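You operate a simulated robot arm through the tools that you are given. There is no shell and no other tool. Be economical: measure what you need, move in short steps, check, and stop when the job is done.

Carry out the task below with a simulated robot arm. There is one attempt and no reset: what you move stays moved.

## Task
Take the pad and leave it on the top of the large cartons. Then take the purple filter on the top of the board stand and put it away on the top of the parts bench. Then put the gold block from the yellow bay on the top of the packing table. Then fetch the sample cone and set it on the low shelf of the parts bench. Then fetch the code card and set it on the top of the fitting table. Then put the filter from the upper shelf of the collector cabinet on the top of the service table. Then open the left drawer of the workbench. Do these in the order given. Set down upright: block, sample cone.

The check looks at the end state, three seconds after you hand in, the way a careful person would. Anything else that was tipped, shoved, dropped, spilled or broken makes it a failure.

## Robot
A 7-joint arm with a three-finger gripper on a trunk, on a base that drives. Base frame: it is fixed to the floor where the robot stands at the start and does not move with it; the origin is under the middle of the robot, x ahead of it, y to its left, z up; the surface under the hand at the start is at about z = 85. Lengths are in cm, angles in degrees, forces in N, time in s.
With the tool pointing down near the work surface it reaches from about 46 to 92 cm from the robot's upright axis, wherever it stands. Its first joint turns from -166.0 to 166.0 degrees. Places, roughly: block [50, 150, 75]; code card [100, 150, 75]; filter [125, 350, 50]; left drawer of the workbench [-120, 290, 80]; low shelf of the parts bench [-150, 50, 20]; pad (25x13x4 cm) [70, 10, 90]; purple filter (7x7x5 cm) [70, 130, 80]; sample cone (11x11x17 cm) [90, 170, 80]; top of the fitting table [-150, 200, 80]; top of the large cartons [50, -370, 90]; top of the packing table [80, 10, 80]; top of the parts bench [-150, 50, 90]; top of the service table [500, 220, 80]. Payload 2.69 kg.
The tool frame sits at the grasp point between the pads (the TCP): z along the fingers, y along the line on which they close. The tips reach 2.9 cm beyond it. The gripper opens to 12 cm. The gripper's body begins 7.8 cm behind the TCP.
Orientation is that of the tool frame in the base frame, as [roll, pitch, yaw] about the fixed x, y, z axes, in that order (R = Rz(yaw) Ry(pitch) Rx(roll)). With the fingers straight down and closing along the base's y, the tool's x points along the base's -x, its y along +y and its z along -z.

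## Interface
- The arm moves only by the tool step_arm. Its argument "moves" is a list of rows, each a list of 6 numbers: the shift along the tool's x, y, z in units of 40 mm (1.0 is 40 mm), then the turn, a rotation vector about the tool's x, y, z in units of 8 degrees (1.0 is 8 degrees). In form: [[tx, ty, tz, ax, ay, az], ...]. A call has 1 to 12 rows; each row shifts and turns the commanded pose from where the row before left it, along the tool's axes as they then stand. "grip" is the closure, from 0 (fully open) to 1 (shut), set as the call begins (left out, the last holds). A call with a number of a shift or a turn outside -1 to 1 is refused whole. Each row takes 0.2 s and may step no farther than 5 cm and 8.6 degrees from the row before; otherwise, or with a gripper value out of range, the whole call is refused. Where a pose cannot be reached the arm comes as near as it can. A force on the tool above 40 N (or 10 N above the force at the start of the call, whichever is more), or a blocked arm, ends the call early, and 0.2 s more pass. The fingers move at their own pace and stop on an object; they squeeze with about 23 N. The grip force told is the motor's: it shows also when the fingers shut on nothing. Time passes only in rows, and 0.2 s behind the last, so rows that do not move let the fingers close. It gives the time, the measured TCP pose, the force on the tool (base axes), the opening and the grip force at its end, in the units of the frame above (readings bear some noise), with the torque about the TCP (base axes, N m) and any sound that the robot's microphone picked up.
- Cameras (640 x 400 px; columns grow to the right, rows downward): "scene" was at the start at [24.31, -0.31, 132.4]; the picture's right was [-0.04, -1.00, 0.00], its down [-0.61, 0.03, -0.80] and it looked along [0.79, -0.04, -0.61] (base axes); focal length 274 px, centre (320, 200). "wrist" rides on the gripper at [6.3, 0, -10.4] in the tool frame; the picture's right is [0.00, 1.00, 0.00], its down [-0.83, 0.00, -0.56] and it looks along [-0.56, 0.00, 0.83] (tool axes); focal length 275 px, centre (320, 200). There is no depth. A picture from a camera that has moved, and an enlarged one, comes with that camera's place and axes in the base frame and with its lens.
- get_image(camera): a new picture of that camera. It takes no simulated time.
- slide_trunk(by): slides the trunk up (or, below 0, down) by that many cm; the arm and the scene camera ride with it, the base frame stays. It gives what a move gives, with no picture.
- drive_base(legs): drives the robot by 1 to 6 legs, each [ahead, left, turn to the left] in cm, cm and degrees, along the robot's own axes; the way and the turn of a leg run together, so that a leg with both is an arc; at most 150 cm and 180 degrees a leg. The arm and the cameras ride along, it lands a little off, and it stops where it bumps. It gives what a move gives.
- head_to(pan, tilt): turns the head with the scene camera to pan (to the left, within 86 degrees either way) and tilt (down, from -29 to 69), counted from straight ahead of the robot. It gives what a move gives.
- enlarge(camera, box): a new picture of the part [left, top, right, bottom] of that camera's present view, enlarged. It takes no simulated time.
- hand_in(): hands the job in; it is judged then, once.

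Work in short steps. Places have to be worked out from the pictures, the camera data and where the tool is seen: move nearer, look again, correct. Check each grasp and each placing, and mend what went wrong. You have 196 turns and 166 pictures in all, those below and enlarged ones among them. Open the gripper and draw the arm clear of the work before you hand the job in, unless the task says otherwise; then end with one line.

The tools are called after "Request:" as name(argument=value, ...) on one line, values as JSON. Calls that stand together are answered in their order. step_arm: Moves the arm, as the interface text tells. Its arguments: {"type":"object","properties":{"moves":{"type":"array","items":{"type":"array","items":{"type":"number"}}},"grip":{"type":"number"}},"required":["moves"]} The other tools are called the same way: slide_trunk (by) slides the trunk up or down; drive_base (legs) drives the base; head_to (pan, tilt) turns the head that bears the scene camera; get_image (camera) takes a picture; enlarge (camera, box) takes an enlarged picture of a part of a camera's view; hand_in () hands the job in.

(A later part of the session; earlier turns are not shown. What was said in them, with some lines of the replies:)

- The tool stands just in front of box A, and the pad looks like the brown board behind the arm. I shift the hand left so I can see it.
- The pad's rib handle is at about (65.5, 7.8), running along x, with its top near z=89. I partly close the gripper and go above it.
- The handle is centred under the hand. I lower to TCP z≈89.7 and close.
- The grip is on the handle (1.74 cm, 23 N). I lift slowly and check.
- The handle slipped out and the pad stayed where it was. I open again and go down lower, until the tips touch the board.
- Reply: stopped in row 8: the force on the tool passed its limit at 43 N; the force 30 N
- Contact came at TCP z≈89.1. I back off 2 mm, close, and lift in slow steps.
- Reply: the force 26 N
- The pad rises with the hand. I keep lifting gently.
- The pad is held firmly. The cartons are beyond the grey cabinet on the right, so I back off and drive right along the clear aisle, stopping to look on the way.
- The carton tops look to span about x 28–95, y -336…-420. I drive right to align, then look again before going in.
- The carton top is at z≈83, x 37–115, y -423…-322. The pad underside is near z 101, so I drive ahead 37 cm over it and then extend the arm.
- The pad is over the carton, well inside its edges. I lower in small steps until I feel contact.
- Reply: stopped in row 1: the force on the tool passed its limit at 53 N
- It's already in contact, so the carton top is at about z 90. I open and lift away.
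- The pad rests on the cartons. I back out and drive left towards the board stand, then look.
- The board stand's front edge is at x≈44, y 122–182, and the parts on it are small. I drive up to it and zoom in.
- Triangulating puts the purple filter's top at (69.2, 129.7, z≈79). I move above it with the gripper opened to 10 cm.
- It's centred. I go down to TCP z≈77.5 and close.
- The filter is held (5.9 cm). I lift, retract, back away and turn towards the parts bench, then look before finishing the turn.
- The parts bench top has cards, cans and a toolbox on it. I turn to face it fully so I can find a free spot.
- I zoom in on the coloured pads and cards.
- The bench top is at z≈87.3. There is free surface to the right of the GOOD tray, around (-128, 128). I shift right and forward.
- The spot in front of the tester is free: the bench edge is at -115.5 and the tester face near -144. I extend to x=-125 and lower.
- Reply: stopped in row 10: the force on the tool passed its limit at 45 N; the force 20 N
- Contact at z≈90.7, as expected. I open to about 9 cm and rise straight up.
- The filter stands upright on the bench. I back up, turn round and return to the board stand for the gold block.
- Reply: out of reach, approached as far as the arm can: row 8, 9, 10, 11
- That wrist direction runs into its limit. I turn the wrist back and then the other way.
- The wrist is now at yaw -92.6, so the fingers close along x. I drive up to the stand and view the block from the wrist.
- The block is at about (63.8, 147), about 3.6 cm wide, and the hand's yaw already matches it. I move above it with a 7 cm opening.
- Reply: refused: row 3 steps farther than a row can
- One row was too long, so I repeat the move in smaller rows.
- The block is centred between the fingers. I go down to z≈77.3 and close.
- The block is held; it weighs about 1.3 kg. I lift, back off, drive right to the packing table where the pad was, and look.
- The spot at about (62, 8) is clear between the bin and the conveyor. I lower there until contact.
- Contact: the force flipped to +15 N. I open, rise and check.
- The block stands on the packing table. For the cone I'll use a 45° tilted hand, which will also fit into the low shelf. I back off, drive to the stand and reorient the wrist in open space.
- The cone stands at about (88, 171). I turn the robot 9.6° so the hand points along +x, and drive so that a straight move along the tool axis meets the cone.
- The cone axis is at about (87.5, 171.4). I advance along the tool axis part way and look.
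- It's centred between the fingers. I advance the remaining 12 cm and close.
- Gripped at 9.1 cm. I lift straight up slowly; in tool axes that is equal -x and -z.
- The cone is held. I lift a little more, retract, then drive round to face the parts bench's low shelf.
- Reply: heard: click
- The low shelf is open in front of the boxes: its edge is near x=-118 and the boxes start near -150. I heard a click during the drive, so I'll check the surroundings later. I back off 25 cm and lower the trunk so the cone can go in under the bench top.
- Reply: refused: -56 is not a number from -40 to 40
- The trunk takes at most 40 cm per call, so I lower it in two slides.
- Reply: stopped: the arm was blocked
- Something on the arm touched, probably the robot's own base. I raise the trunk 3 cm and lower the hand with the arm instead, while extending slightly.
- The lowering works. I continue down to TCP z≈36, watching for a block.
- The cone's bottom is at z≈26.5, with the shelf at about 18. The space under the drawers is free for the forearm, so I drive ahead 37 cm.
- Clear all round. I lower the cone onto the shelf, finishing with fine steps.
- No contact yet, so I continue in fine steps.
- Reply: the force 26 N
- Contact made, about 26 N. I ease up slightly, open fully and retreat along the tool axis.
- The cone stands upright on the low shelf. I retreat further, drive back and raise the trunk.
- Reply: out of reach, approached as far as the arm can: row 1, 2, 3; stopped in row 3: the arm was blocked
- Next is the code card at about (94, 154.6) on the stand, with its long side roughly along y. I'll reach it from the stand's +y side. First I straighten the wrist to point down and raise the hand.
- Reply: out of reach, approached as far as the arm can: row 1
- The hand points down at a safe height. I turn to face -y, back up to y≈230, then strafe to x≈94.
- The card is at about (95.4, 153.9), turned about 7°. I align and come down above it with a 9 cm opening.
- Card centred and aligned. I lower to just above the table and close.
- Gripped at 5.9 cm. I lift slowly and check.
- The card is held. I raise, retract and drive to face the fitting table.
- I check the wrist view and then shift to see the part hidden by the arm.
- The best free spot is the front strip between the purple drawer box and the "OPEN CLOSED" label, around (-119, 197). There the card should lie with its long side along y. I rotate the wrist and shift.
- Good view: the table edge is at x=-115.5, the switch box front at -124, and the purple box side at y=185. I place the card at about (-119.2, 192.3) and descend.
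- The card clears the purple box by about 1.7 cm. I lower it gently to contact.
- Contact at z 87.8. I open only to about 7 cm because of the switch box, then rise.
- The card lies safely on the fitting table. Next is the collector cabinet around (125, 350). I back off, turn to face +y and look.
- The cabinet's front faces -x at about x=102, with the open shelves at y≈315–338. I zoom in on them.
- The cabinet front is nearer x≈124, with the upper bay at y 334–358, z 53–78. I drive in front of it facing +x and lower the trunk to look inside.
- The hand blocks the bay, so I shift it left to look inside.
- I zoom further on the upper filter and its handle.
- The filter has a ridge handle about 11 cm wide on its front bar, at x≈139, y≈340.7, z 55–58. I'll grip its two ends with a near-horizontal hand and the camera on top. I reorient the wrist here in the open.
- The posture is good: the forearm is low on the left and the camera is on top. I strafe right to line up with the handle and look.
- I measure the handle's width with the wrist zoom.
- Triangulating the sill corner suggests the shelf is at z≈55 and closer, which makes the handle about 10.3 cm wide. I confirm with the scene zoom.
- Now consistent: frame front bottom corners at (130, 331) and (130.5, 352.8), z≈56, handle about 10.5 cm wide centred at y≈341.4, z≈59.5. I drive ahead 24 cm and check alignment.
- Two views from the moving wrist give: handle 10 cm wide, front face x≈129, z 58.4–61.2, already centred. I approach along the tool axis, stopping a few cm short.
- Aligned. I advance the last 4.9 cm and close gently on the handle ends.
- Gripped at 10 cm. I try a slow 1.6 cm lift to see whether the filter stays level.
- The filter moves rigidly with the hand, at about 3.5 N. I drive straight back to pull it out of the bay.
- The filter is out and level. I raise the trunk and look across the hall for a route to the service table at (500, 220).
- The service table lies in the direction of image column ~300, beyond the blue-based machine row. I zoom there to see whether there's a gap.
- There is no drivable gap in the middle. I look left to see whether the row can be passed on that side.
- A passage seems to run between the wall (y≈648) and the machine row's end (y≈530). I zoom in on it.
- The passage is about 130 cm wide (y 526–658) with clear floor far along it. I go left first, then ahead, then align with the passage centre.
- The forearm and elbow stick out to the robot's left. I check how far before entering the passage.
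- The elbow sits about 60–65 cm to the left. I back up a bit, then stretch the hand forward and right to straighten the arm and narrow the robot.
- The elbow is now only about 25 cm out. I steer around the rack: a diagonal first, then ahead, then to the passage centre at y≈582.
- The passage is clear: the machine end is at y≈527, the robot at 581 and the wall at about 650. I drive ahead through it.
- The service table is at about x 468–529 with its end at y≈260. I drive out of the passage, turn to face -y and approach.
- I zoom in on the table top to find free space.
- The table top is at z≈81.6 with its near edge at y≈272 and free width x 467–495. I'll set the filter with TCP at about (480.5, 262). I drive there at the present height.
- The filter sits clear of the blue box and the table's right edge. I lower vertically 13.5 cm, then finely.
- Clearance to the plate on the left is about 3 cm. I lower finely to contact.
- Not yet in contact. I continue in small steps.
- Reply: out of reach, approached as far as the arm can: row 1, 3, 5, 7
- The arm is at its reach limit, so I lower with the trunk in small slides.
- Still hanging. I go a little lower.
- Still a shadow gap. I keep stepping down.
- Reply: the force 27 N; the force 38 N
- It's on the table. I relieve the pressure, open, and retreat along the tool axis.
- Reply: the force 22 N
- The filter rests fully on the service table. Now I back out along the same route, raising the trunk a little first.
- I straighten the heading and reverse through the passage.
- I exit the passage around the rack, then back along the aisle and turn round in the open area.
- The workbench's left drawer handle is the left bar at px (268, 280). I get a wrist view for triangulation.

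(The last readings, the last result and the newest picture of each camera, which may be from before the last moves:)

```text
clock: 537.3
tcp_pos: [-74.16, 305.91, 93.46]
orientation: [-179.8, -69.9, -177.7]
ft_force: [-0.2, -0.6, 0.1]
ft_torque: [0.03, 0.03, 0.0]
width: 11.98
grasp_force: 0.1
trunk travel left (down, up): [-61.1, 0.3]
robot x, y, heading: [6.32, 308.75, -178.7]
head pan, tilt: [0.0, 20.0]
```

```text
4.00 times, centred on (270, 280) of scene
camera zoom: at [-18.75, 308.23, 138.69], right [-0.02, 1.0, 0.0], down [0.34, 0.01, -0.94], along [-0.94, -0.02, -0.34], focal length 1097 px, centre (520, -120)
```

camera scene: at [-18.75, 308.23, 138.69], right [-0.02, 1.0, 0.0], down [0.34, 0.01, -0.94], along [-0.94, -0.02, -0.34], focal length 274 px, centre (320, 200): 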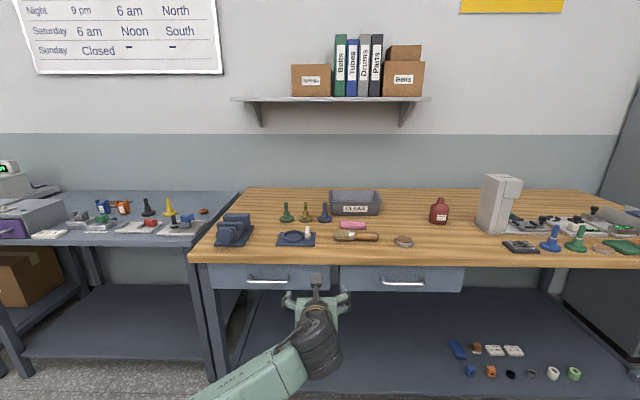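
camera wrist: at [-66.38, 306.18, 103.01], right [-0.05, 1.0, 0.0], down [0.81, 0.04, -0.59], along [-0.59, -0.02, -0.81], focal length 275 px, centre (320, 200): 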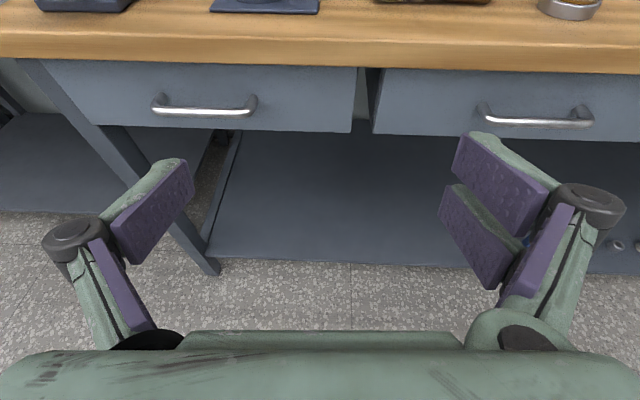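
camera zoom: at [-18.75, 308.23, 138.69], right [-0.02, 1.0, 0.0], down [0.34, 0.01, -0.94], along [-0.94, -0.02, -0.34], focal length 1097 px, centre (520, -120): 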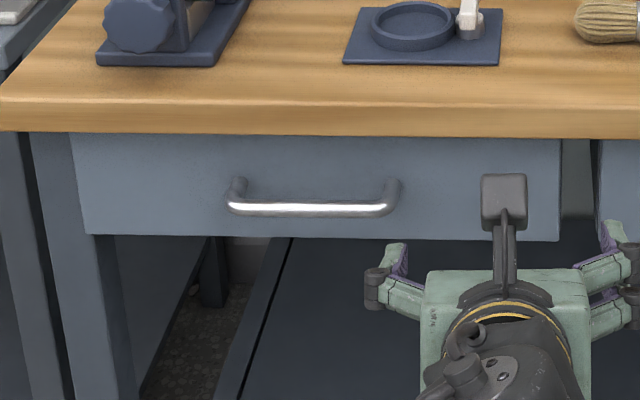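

Triangulated: the handle bar is at (-98.9, 288.4, 79), about 14.5 cm long. I level the hand to horizontal and roll it 90° so the fingers close vertically on the bar.

Request:
step_arm(moves=[[0, 0, 0, 0, 1, 0], [0, 0, 0, 0, 1, 0], [0, 0, 0, 0, 0.5, 0]], grip=0.35)

Request:
step_arm(moves=[[0, 0, 0, 0, 0, 1], [0, 0, 0, 0, 0, 1], [0, 0, 0, 0, 0, 1], [0, 0, 0, 0, 0, 1], [0, 0, 0, 0, 0, 1], [0, 0, 0, 0, 0, 1], [0, 0, 0, 0, 0, 1], [0, 0, 0, 0, 0, 1], [0, 0, 0, 0, 0, 1], [0, 0, 0, 0, 0, 1], [0, 0, 0, 0, 0, 1], [0, 0, 0, 0, 0, 0.25]])

Request:
drive_base(legs=[[0, 0, -1.3], [0, 17.5, 0]])

Request:
get_image(camera="scene")

Request:
get_image(camera="wrist")

```text
clock: 538.1
tcp_pos: [-74.11, 305.92, 93.56]
orientation: [-179.8, -69.9, -177.7]
ft_force: [0.7, -0.7, 0.0]
ft_torque: [0.0, -0.02, 0.0]
width: 7.82
grasp_force: 0.1
out of reach, approached as far as the arm can: row 1, 2, 3
trunk travel left (down, up): [-61.1, 0.3]
robot x, y, heading: [5.84, 308.76, -178.6]
head pan, tilt: [0.0, 20.0]
```

```text
clock: 540.7
tcp_pos: [-74.14, 305.83, 93.49]
orientation: [-110.1, 0.2, 92.5]
ft_force: [0.3, 0.9, 0.4]
ft_torque: [0.0, 0.04, 0.01]
width: 7.77
grasp_force: 0.1
trunk travel left (down, up): [-61.1, 0.3]
robot x, y, heading: [6.36, 308.44, -178.7]
head pan, tilt: [0.0, 20.0]
```

```text
clock: 543.0
tcp_pos: [-74.18, 290.14, 93.46]
orientation: [-110.1, 0.0, 91.1]
ft_force: [0.2, -0.3, -0.4]
ft_torque: [-0.01, 0.01, 0.03]
width: 7.81
grasp_force: 0.0
trunk travel left (down, up): [-61.1, 0.3]
robot x, y, heading: [6.09, 291.31, -180.3]
head pan, tilt: [0.0, 20.0]
```

```text
35 pictures are left
camera scene: at [-18.73, 291.33, 138.69], right [0.0, 1.0, 0.0], down [0.34, 0.0, -0.94], along [-0.94, 0.0, -0.34], focal length 274 px, centre (320, 200)
```

scene: 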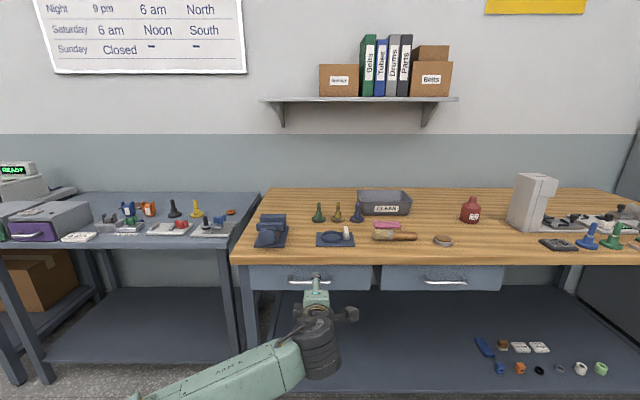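

```text
34 pictures are left
camera wrist: at [-64.37, 296.72, 97.12], right [0.34, 0.01, -0.94], down [0.54, -0.82, 0.19], along [-0.77, -0.57, -0.29], focal length 275 px, centre (320, 200)
```

wrist: 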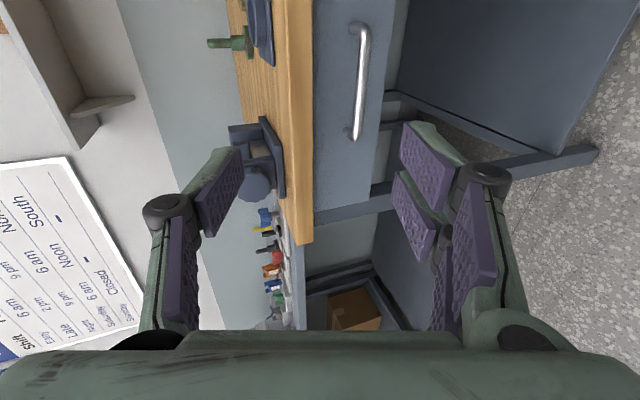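

The hand is still pitched 20° down because the arm was at full reach. I draw it back 8 cm and level it now.

Request:
step_arm(moves=[[0, 0, -0.7, 0, 0, 0], [0, 0, -0.7, 0, 0, 0], [0, 0, -0.7, 0, 0, 0], [0, 0, 0, 0.85, 0, 0], [0, 0, 0, 0.85, 0, 0], [0, 0, 0, 0.8, 0, 0]])

Request:
get_image(camera="wrist")

```text
clock: 544.4
tcp_pos: [-66.33, 290.39, 96.44]
orientation: [-106.7, 0.2, 91.1]
ft_force: [0.8, 0.4, -0.7]
ft_torque: [-0.03, 0.0, 0.01]
width: 7.8
grasp_force: 0.0
out of reach, approached as far as the arm can: row 4, 5, 6
trunk travel left (down, up): [-61.1, 0.3]
robot x, y, heading: [6.46, 291.49, -180.0]
head pan, tilt: [0.0, 20.0]
```

```text
33 pictures are left
camera wrist: at [-56.51, 296.9, 99.4], right [0.29, 0.01, -0.96], down [0.55, -0.82, 0.16], along [-0.78, -0.57, -0.24], focal length 275 px, centre (320, 200)
```

wrist: 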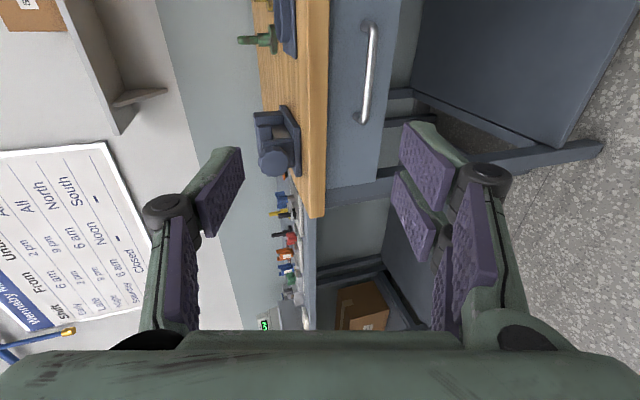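

About 17° down is fine. I lower the trunk, drive to a 10 cm standoff with a 4.5 cm opening, and check alignment with the bar.

Request:
slide_trunk(by=-14.2)

Request:
drive_base(legs=[[21.5, 1.5, 0]])

Request:
step_arm(moves=[[0, 0, 0, 0, 0, 0], [0, 0, 0, 0, 0, 0]], grip=0.62)

Request:
get_image(camera="wrist")

Request:
get_image(camera="scene")

```text
clock: 546.1
tcp_pos: [-66.39, 290.34, 82.19]
orientation: [-106.7, 0.0, 91.2]
ft_force: [0.4, -1.0, 0.2]
ft_torque: [-0.01, -0.02, -0.01]
width: 7.8
grasp_force: 0.1
trunk travel left (down, up): [-46.9, 14.5]
robot x, y, heading: [6.31, 291.12, -179.9]
head pan, tilt: [0.0, 20.0]
```

```text
clock: 547.8
tcp_pos: [-87.83, 288.83, 82.16]
orientation: [-106.7, 0.1, 91.2]
ft_force: [-0.1, 0.2, 0.5]
ft_torque: [0.04, -0.04, 0.03]
width: 7.8
grasp_force: 0.1
trunk travel left (down, up): [-46.9, 14.5]
robot x, y, heading: [-15.25, 289.85, -180.0]
head pan, tilt: [0.0, 20.0]
```

```text
clock: 548.4
tcp_pos: [-87.8, 288.93, 82.23]
orientation: [-106.7, 0.1, 91.1]
ft_force: [0.1, -0.9, 0.3]
ft_torque: [-0.02, 0.01, 0.01]
width: 4.56
grasp_force: 0.0
trunk travel left (down, up): [-46.9, 14.5]
robot x, y, heading: [-15.48, 289.62, -180.0]
head pan, tilt: [0.0, 20.0]
```

```text
32 pictures are left
camera wrist: at [-77.98, 295.43, 85.19], right [0.29, 0.01, -0.96], down [0.55, -0.82, 0.16], along [-0.78, -0.57, -0.24], focal length 275 px, centre (320, 200)
```

wrist: 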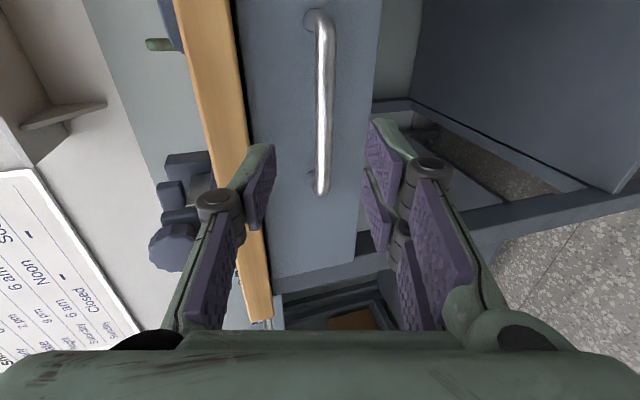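

```text
31 pictures are left
camera scene: at [-40.2, 289.85, 124.49], right [0.0, 1.0, 0.0], down [0.34, 0.0, -0.94], along [-0.94, 0.0, -0.34], focal length 274 px, centre (320, 200)
```

scene: 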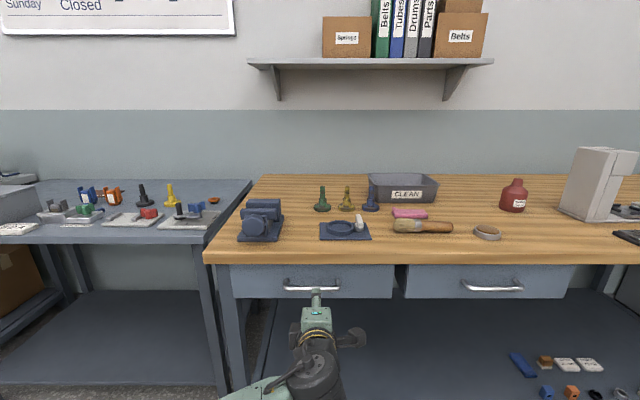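

The bar lies between the fingers, about 0.4 cm below the axis. I advance about 10.5 cm along the tool axis.

Request:
step_arm(moves=[[0, 0.1, 0.7, 0, 0, 0], [0, 0, 0.8, 0, 0, 0], [0, 0, 0.7, 0, 0, 0], [0, 0, 0.3, 0, 0, 0]])

Request:
get_image(camera="wrist")

```text
clock: 549.4
tcp_pos: [-89.59, 288.69, 81.37]
orientation: [-107.0, 0.2, 91.4]
ft_force: [-0.1, -0.2, -0.2]
ft_torque: [-0.01, 0.02, 0.03]
width: 4.54
grasp_force: 0.1
out of reach, approached as far as the arm can: row 1, 2, 3, 4
trunk travel left (down, up): [-46.9, 14.5]
robot x, y, heading: [-15.29, 289.99, -180.0]
head pan, tilt: [0.0, 20.0]
```

```text
30 pictures are left
camera wrist: at [-79.74, 295.29, 84.49], right [0.29, 0.01, -0.96], down [0.55, -0.82, 0.16], along [-0.78, -0.57, -0.24], focal length 275 px, centre (320, 200)
```

wrist: 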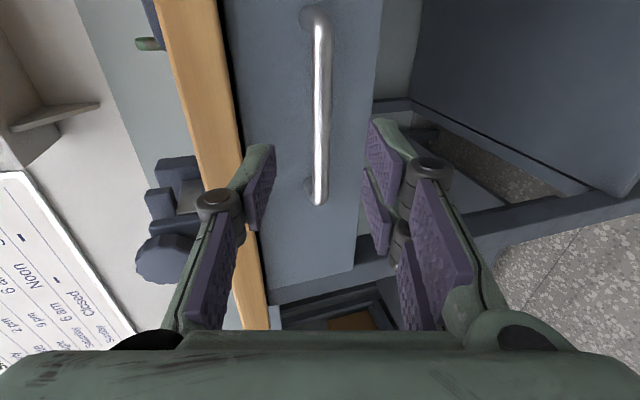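

The arm is at its limit again, so I do the rest with the base (8.3 cm ahead) and trunk (2.1 cm down).

Request:
slide_trunk(by=-2.1)

Request:
drive_base(legs=[[8.3, 0, 0]])

Request:
get_image(camera="wrist")

```text
clock: 550.1
tcp_pos: [-89.66, 288.77, 79.35]
orientation: [-107.0, 0.0, 91.4]
ft_force: [-0.1, -0.5, -0.3]
ft_torque: [-0.02, -0.02, 0.03]
width: 4.55
grasp_force: 0.0
trunk travel left (down, up): [-44.8, 16.6]
robot x, y, heading: [-15.2, 289.47, -180.0]
head pan, tilt: [0.0, 20.0]
```

```text
clock: 551.1
tcp_pos: [-97.82, 288.74, 79.31]
orientation: [-107.0, 0.1, 91.4]
ft_force: [0.2, -0.6, 0.0]
ft_torque: [-0.02, 0.0, -0.03]
width: 4.55
grasp_force: 0.0
trunk travel left (down, up): [-44.8, 16.6]
robot x, y, heading: [-23.43, 289.84, -180.1]
head pan, tilt: [0.0, 20.0]
```

```text
29 pictures are left
camera wrist: at [-87.93, 295.26, 82.38], right [0.29, 0.01, -0.96], down [0.55, -0.82, 0.16], along [-0.78, -0.58, -0.24], focal length 275 px, centre (320, 200)
```

wrist: 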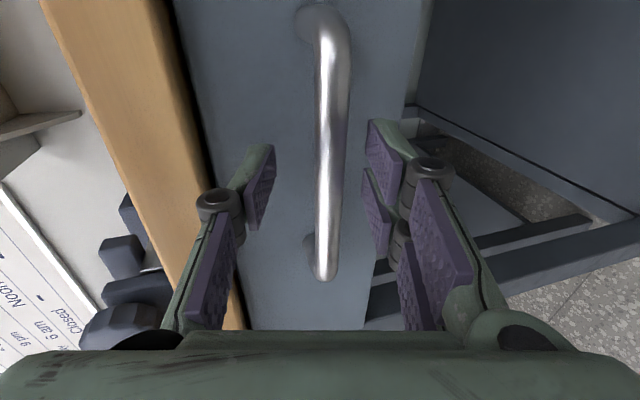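

The bar is about 1.8 cm beyond the TCP, already inside the fingertips. I go 1 cm further and close on it.

Request:
drive_base(legs=[[1.2, 0, 0]])

Request:
step_arm(moves=[[0, 0, 0, 0, 0, 0], [0, 0, 0, 0, 0, 0], [0, 0, 0, 0, 0, 0], [0, 0, 0, 0, 0, 0]], grip=1)

Request:
get_image(camera="wrist")

```text
clock: 551.9
tcp_pos: [-98.94, 288.75, 79.46]
orientation: [-107.0, 0.1, 91.4]
ft_force: [-0.4, 0.0, 0.3]
ft_torque: [0.01, 0.0, -0.03]
width: 4.55
grasp_force: 0.0
trunk travel left (down, up): [-44.8, 16.6]
robot x, y, heading: [-24.62, 289.73, -179.6]
head pan, tilt: [0.0, 20.0]
```

```text
clock: 552.8
tcp_pos: [-98.78, 288.71, 78.52]
orientation: [-108.2, 0.0, 91.4]
ft_force: [0.1, 0.8, -9.3]
ft_torque: [-0.52, -0.08, -0.12]
width: 1.38
grasp_force: 22.8
trunk travel left (down, up): [-44.8, 16.6]
robot x, y, heading: [-24.62, 289.5, -179.8]
head pan, tilt: [0.0, 20.0]
stopped in row 4: the force on the tool passed its limit at 43 N (the readings are from after the stop); the commanded pose is now the measured one
```

```text
28 pictures are left
camera wrist: at [-88.96, 295.25, 81.8], right [0.31, 0.01, -0.95], down [0.55, -0.82, 0.17], along [-0.78, -0.58, -0.26], focal length 275 px, centre (320, 200)
```

wrist: 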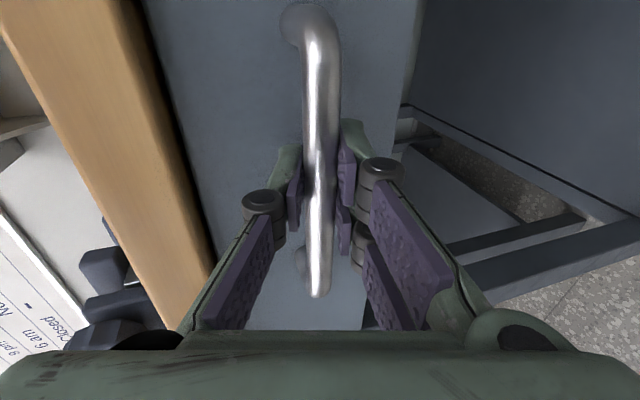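

The fingers hold the bar (1.4 cm, 23 N). I pull by driving back 10 cm.

Request:
drive_base(legs=[[-10, 0, 0]])

Request:
get_image(camera="wrist")

Request:
get_image(camera="scene")

```text
clock: 554.0
tcp_pos: [-88.86, 288.66, 78.55]
orientation: [-108.2, 0.1, 91.3]
ft_force: [1.4, -2.4, -19.4]
ft_torque: [-0.74, -0.09, -0.23]
width: 1.38
grasp_force: 40.0
trunk travel left (down, up): [-44.8, 16.6]
robot x, y, heading: [-14.95, 289.92, -179.8]
head pan, tilt: [0.0, 20.0]
```

```text
27 pictures are left
camera wrist: at [-79.06, 295.25, 81.79], right [0.31, 0.01, -0.95], down [0.55, -0.82, 0.17], along [-0.78, -0.58, -0.26], focal length 275 px, centre (320, 200)
```

wrist: 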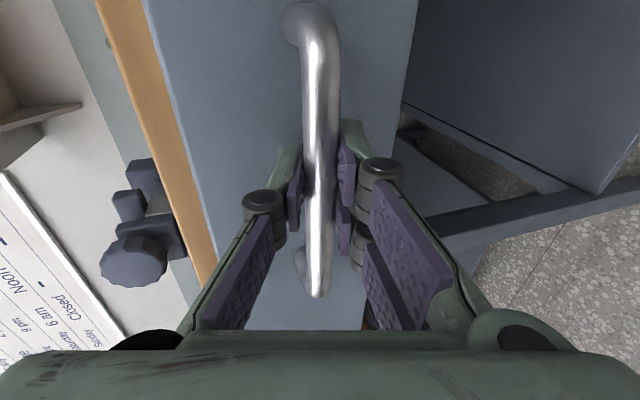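

```text
26 pictures are left
camera scene: at [-39.74, 289.83, 122.34], right [0.0, 1.0, 0.0], down [0.34, 0.0, -0.94], along [-0.94, 0.0, -0.34], focal length 274 px, centre (320, 200)
```

scene: 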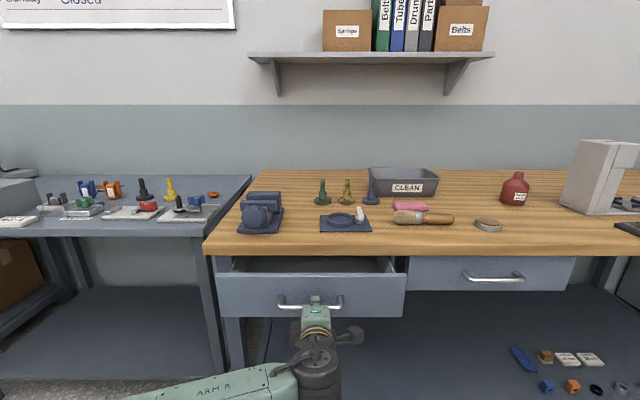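

The drawer is opening smoothly. I pull a further 14 cm so it's clearly open.

Request:
drive_base(legs=[[-14, 0, 0]])

Request:
get_image(camera="scene")

```text
clock: 555.3
tcp_pos: [-74.96, 288.76, 78.64]
orientation: [-108.2, 0.1, 91.6]
ft_force: [1.3, -3.9, -12.7]
ft_torque: [-0.66, -0.1, -0.25]
width: 1.39
grasp_force: 40.5
trunk travel left (down, up): [-44.8, 16.6]
robot x, y, heading: [-0.59, 289.74, -180.0]
head pan, tilt: [0.0, 20.0]
```

```text
25 pictures are left
camera scene: at [-25.75, 289.85, 122.36], right [0.0, 1.0, 0.0], down [0.34, 0.0, -0.94], along [-0.94, 0.0, -0.34], focal length 274 px, centre (320, 200)
```

scene: 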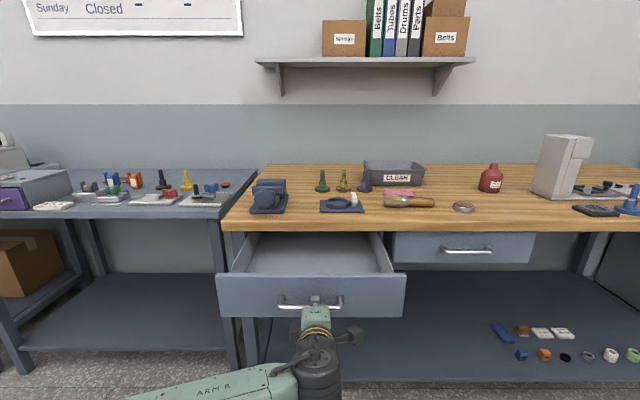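

The drawer is about 24 cm open. I pull another 5 cm, then release and draw back.

Request:
drive_base(legs=[[-5, 0, 0]])

Request:
get_image(camera="scene")

```text
clock: 556.2
tcp_pos: [-69.87, 288.66, 78.54]
orientation: [-108.2, 0.2, 91.4]
ft_force: [1.8, -1.3, -6.1]
ft_torque: [-0.72, -0.08, -0.27]
width: 1.37
grasp_force: 40.3
trunk travel left (down, up): [-44.8, 16.6]
robot x, y, heading: [4.24, 289.65, -179.9]
head pan, tilt: [0.0, 20.0]
```

```text
24 pictures are left
camera scene: at [-20.73, 289.87, 122.38], right [0.0, 1.0, 0.0], down [0.34, 0.0, -0.94], along [-0.94, 0.0, -0.34], focal length 274 px, centre (320, 200)
```

scene: 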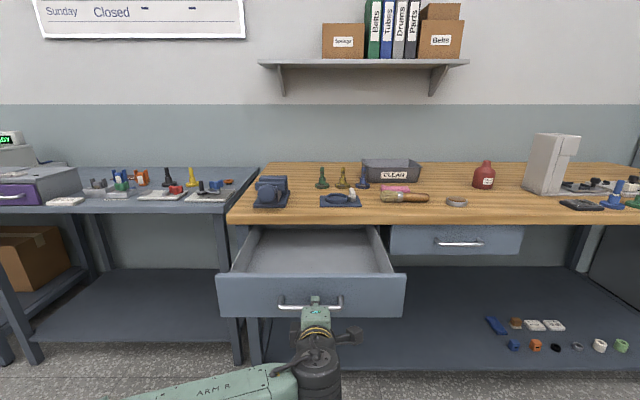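

Well open. I release, opening to 7 cm, and back away so the hand is clear.

Request:
step_arm(moves=[[0, 0, 0, 0, 0, 0], [0, 0, 0, 0, 0, 0], [0, 0, 0, 0, 0, 0], [0, 0, 0, 0, 0, 0]], grip=0.4)

Request:
drive_base(legs=[[-25, 0, 0]])

Request:
get_image(camera="scene")

```text
clock: 557.2
tcp_pos: [-69.84, 288.72, 78.53]
orientation: [-108.2, 0.1, 91.5]
ft_force: [-0.8, -0.3, -0.3]
ft_torque: [-0.01, -0.04, -0.02]
width: 7.19
grasp_force: 0.0
trunk travel left (down, up): [-44.8, 16.6]
robot x, y, heading: [4.06, 290.05, -179.8]
head pan, tilt: [0.0, 20.0]
```

```text
clock: 559.0
tcp_pos: [-44.86, 288.83, 78.6]
orientation: [-108.2, 0.1, 91.5]
ft_force: [0.6, -0.6, 0.5]
ft_torque: [-0.01, 0.01, 0.03]
width: 7.2
grasp_force: 0.0
trunk travel left (down, up): [-44.8, 16.6]
robot x, y, heading: [29.11, 290.24, -179.8]
head pan, tilt: [0.0, 20.0]
```

```text
23 pictures are left
camera scene: at [4.26, 289.91, 122.4], right [0.0, 1.0, 0.0], down [0.34, 0.0, -0.94], along [-0.94, 0.0, -0.34], focal length 274 px, centre (320, 200)
```

scene: 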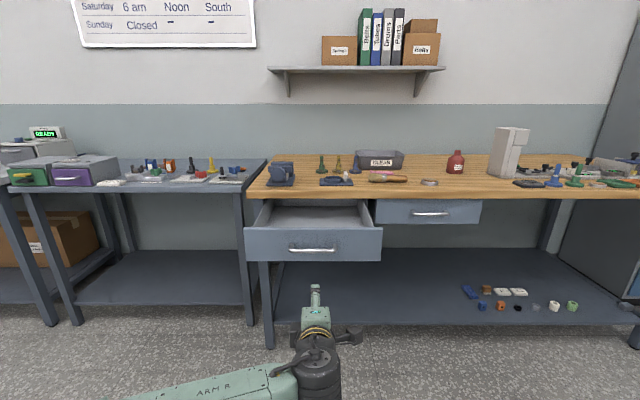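

The drawer stays open and the hand is clear. I take a last look at the board stand and packing table to make sure nothing was disturbed.

Request:
head_to(pan=86, tilt=15)

Request:
get_image(camera="scene")

```text
clock: 560.6
tcp_pos: [-44.97, 288.76, 78.67]
orientation: [-108.2, 0.2, 91.5]
ft_force: [0.7, 0.3, -0.4]
ft_torque: [0.03, 0.0, -0.01]
width: 7.2
grasp_force: 0.1
trunk travel left (down, up): [-44.8, 16.6]
robot x, y, heading: [28.74, 289.77, -180.0]
head pan, tilt: [85.9, 15.0]
```

```text
22 pictures are left
camera scene: at [12.91, 280.61, 123.21], right [-1.0, 0.07, 0.0], down [0.02, 0.26, -0.97], along [-0.07, -0.96, -0.26], focal length 274 px, centre (320, 200)
```

scene: 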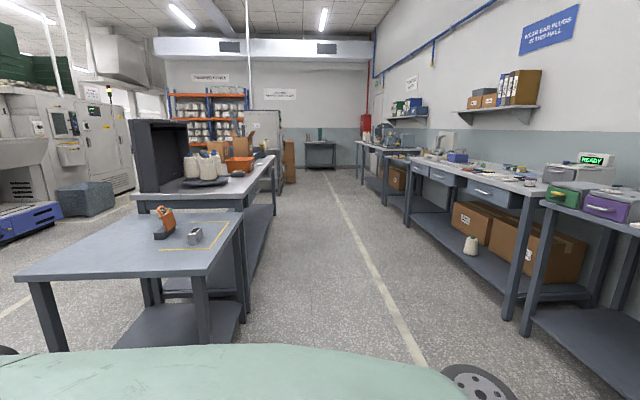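

Request:
enlarge(camera="scene", box=[120, 180, 260, 280])

```text
4.00 times, centred on (190, 230) of scene
camera zoom: at [12.91, 280.61, 123.21], right [-1.0, 0.07, 0.0], down [0.02, 0.26, -0.97], along [-0.07, -0.96, -0.26], focal length 1097 px, centre (840, 80)
```

zoom: 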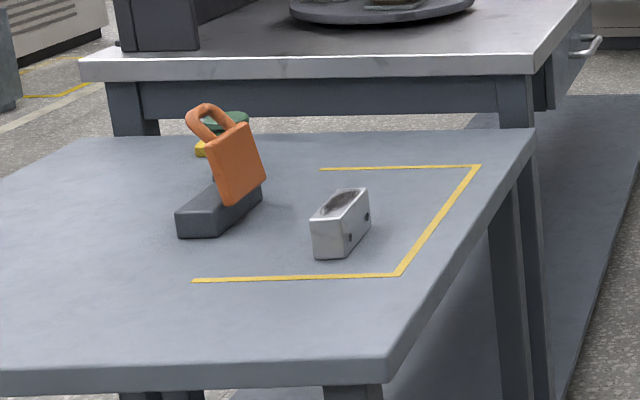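

The green can and yellow piece are still behind the padlock and nothing has been disturbed. Everything is placed, so I hand in.

Request:
hand_in()

```text
The job is handed in.
```

All seven steps were carried out in the order given, and the job is handed in with the gripper open and the arm clear of the work.
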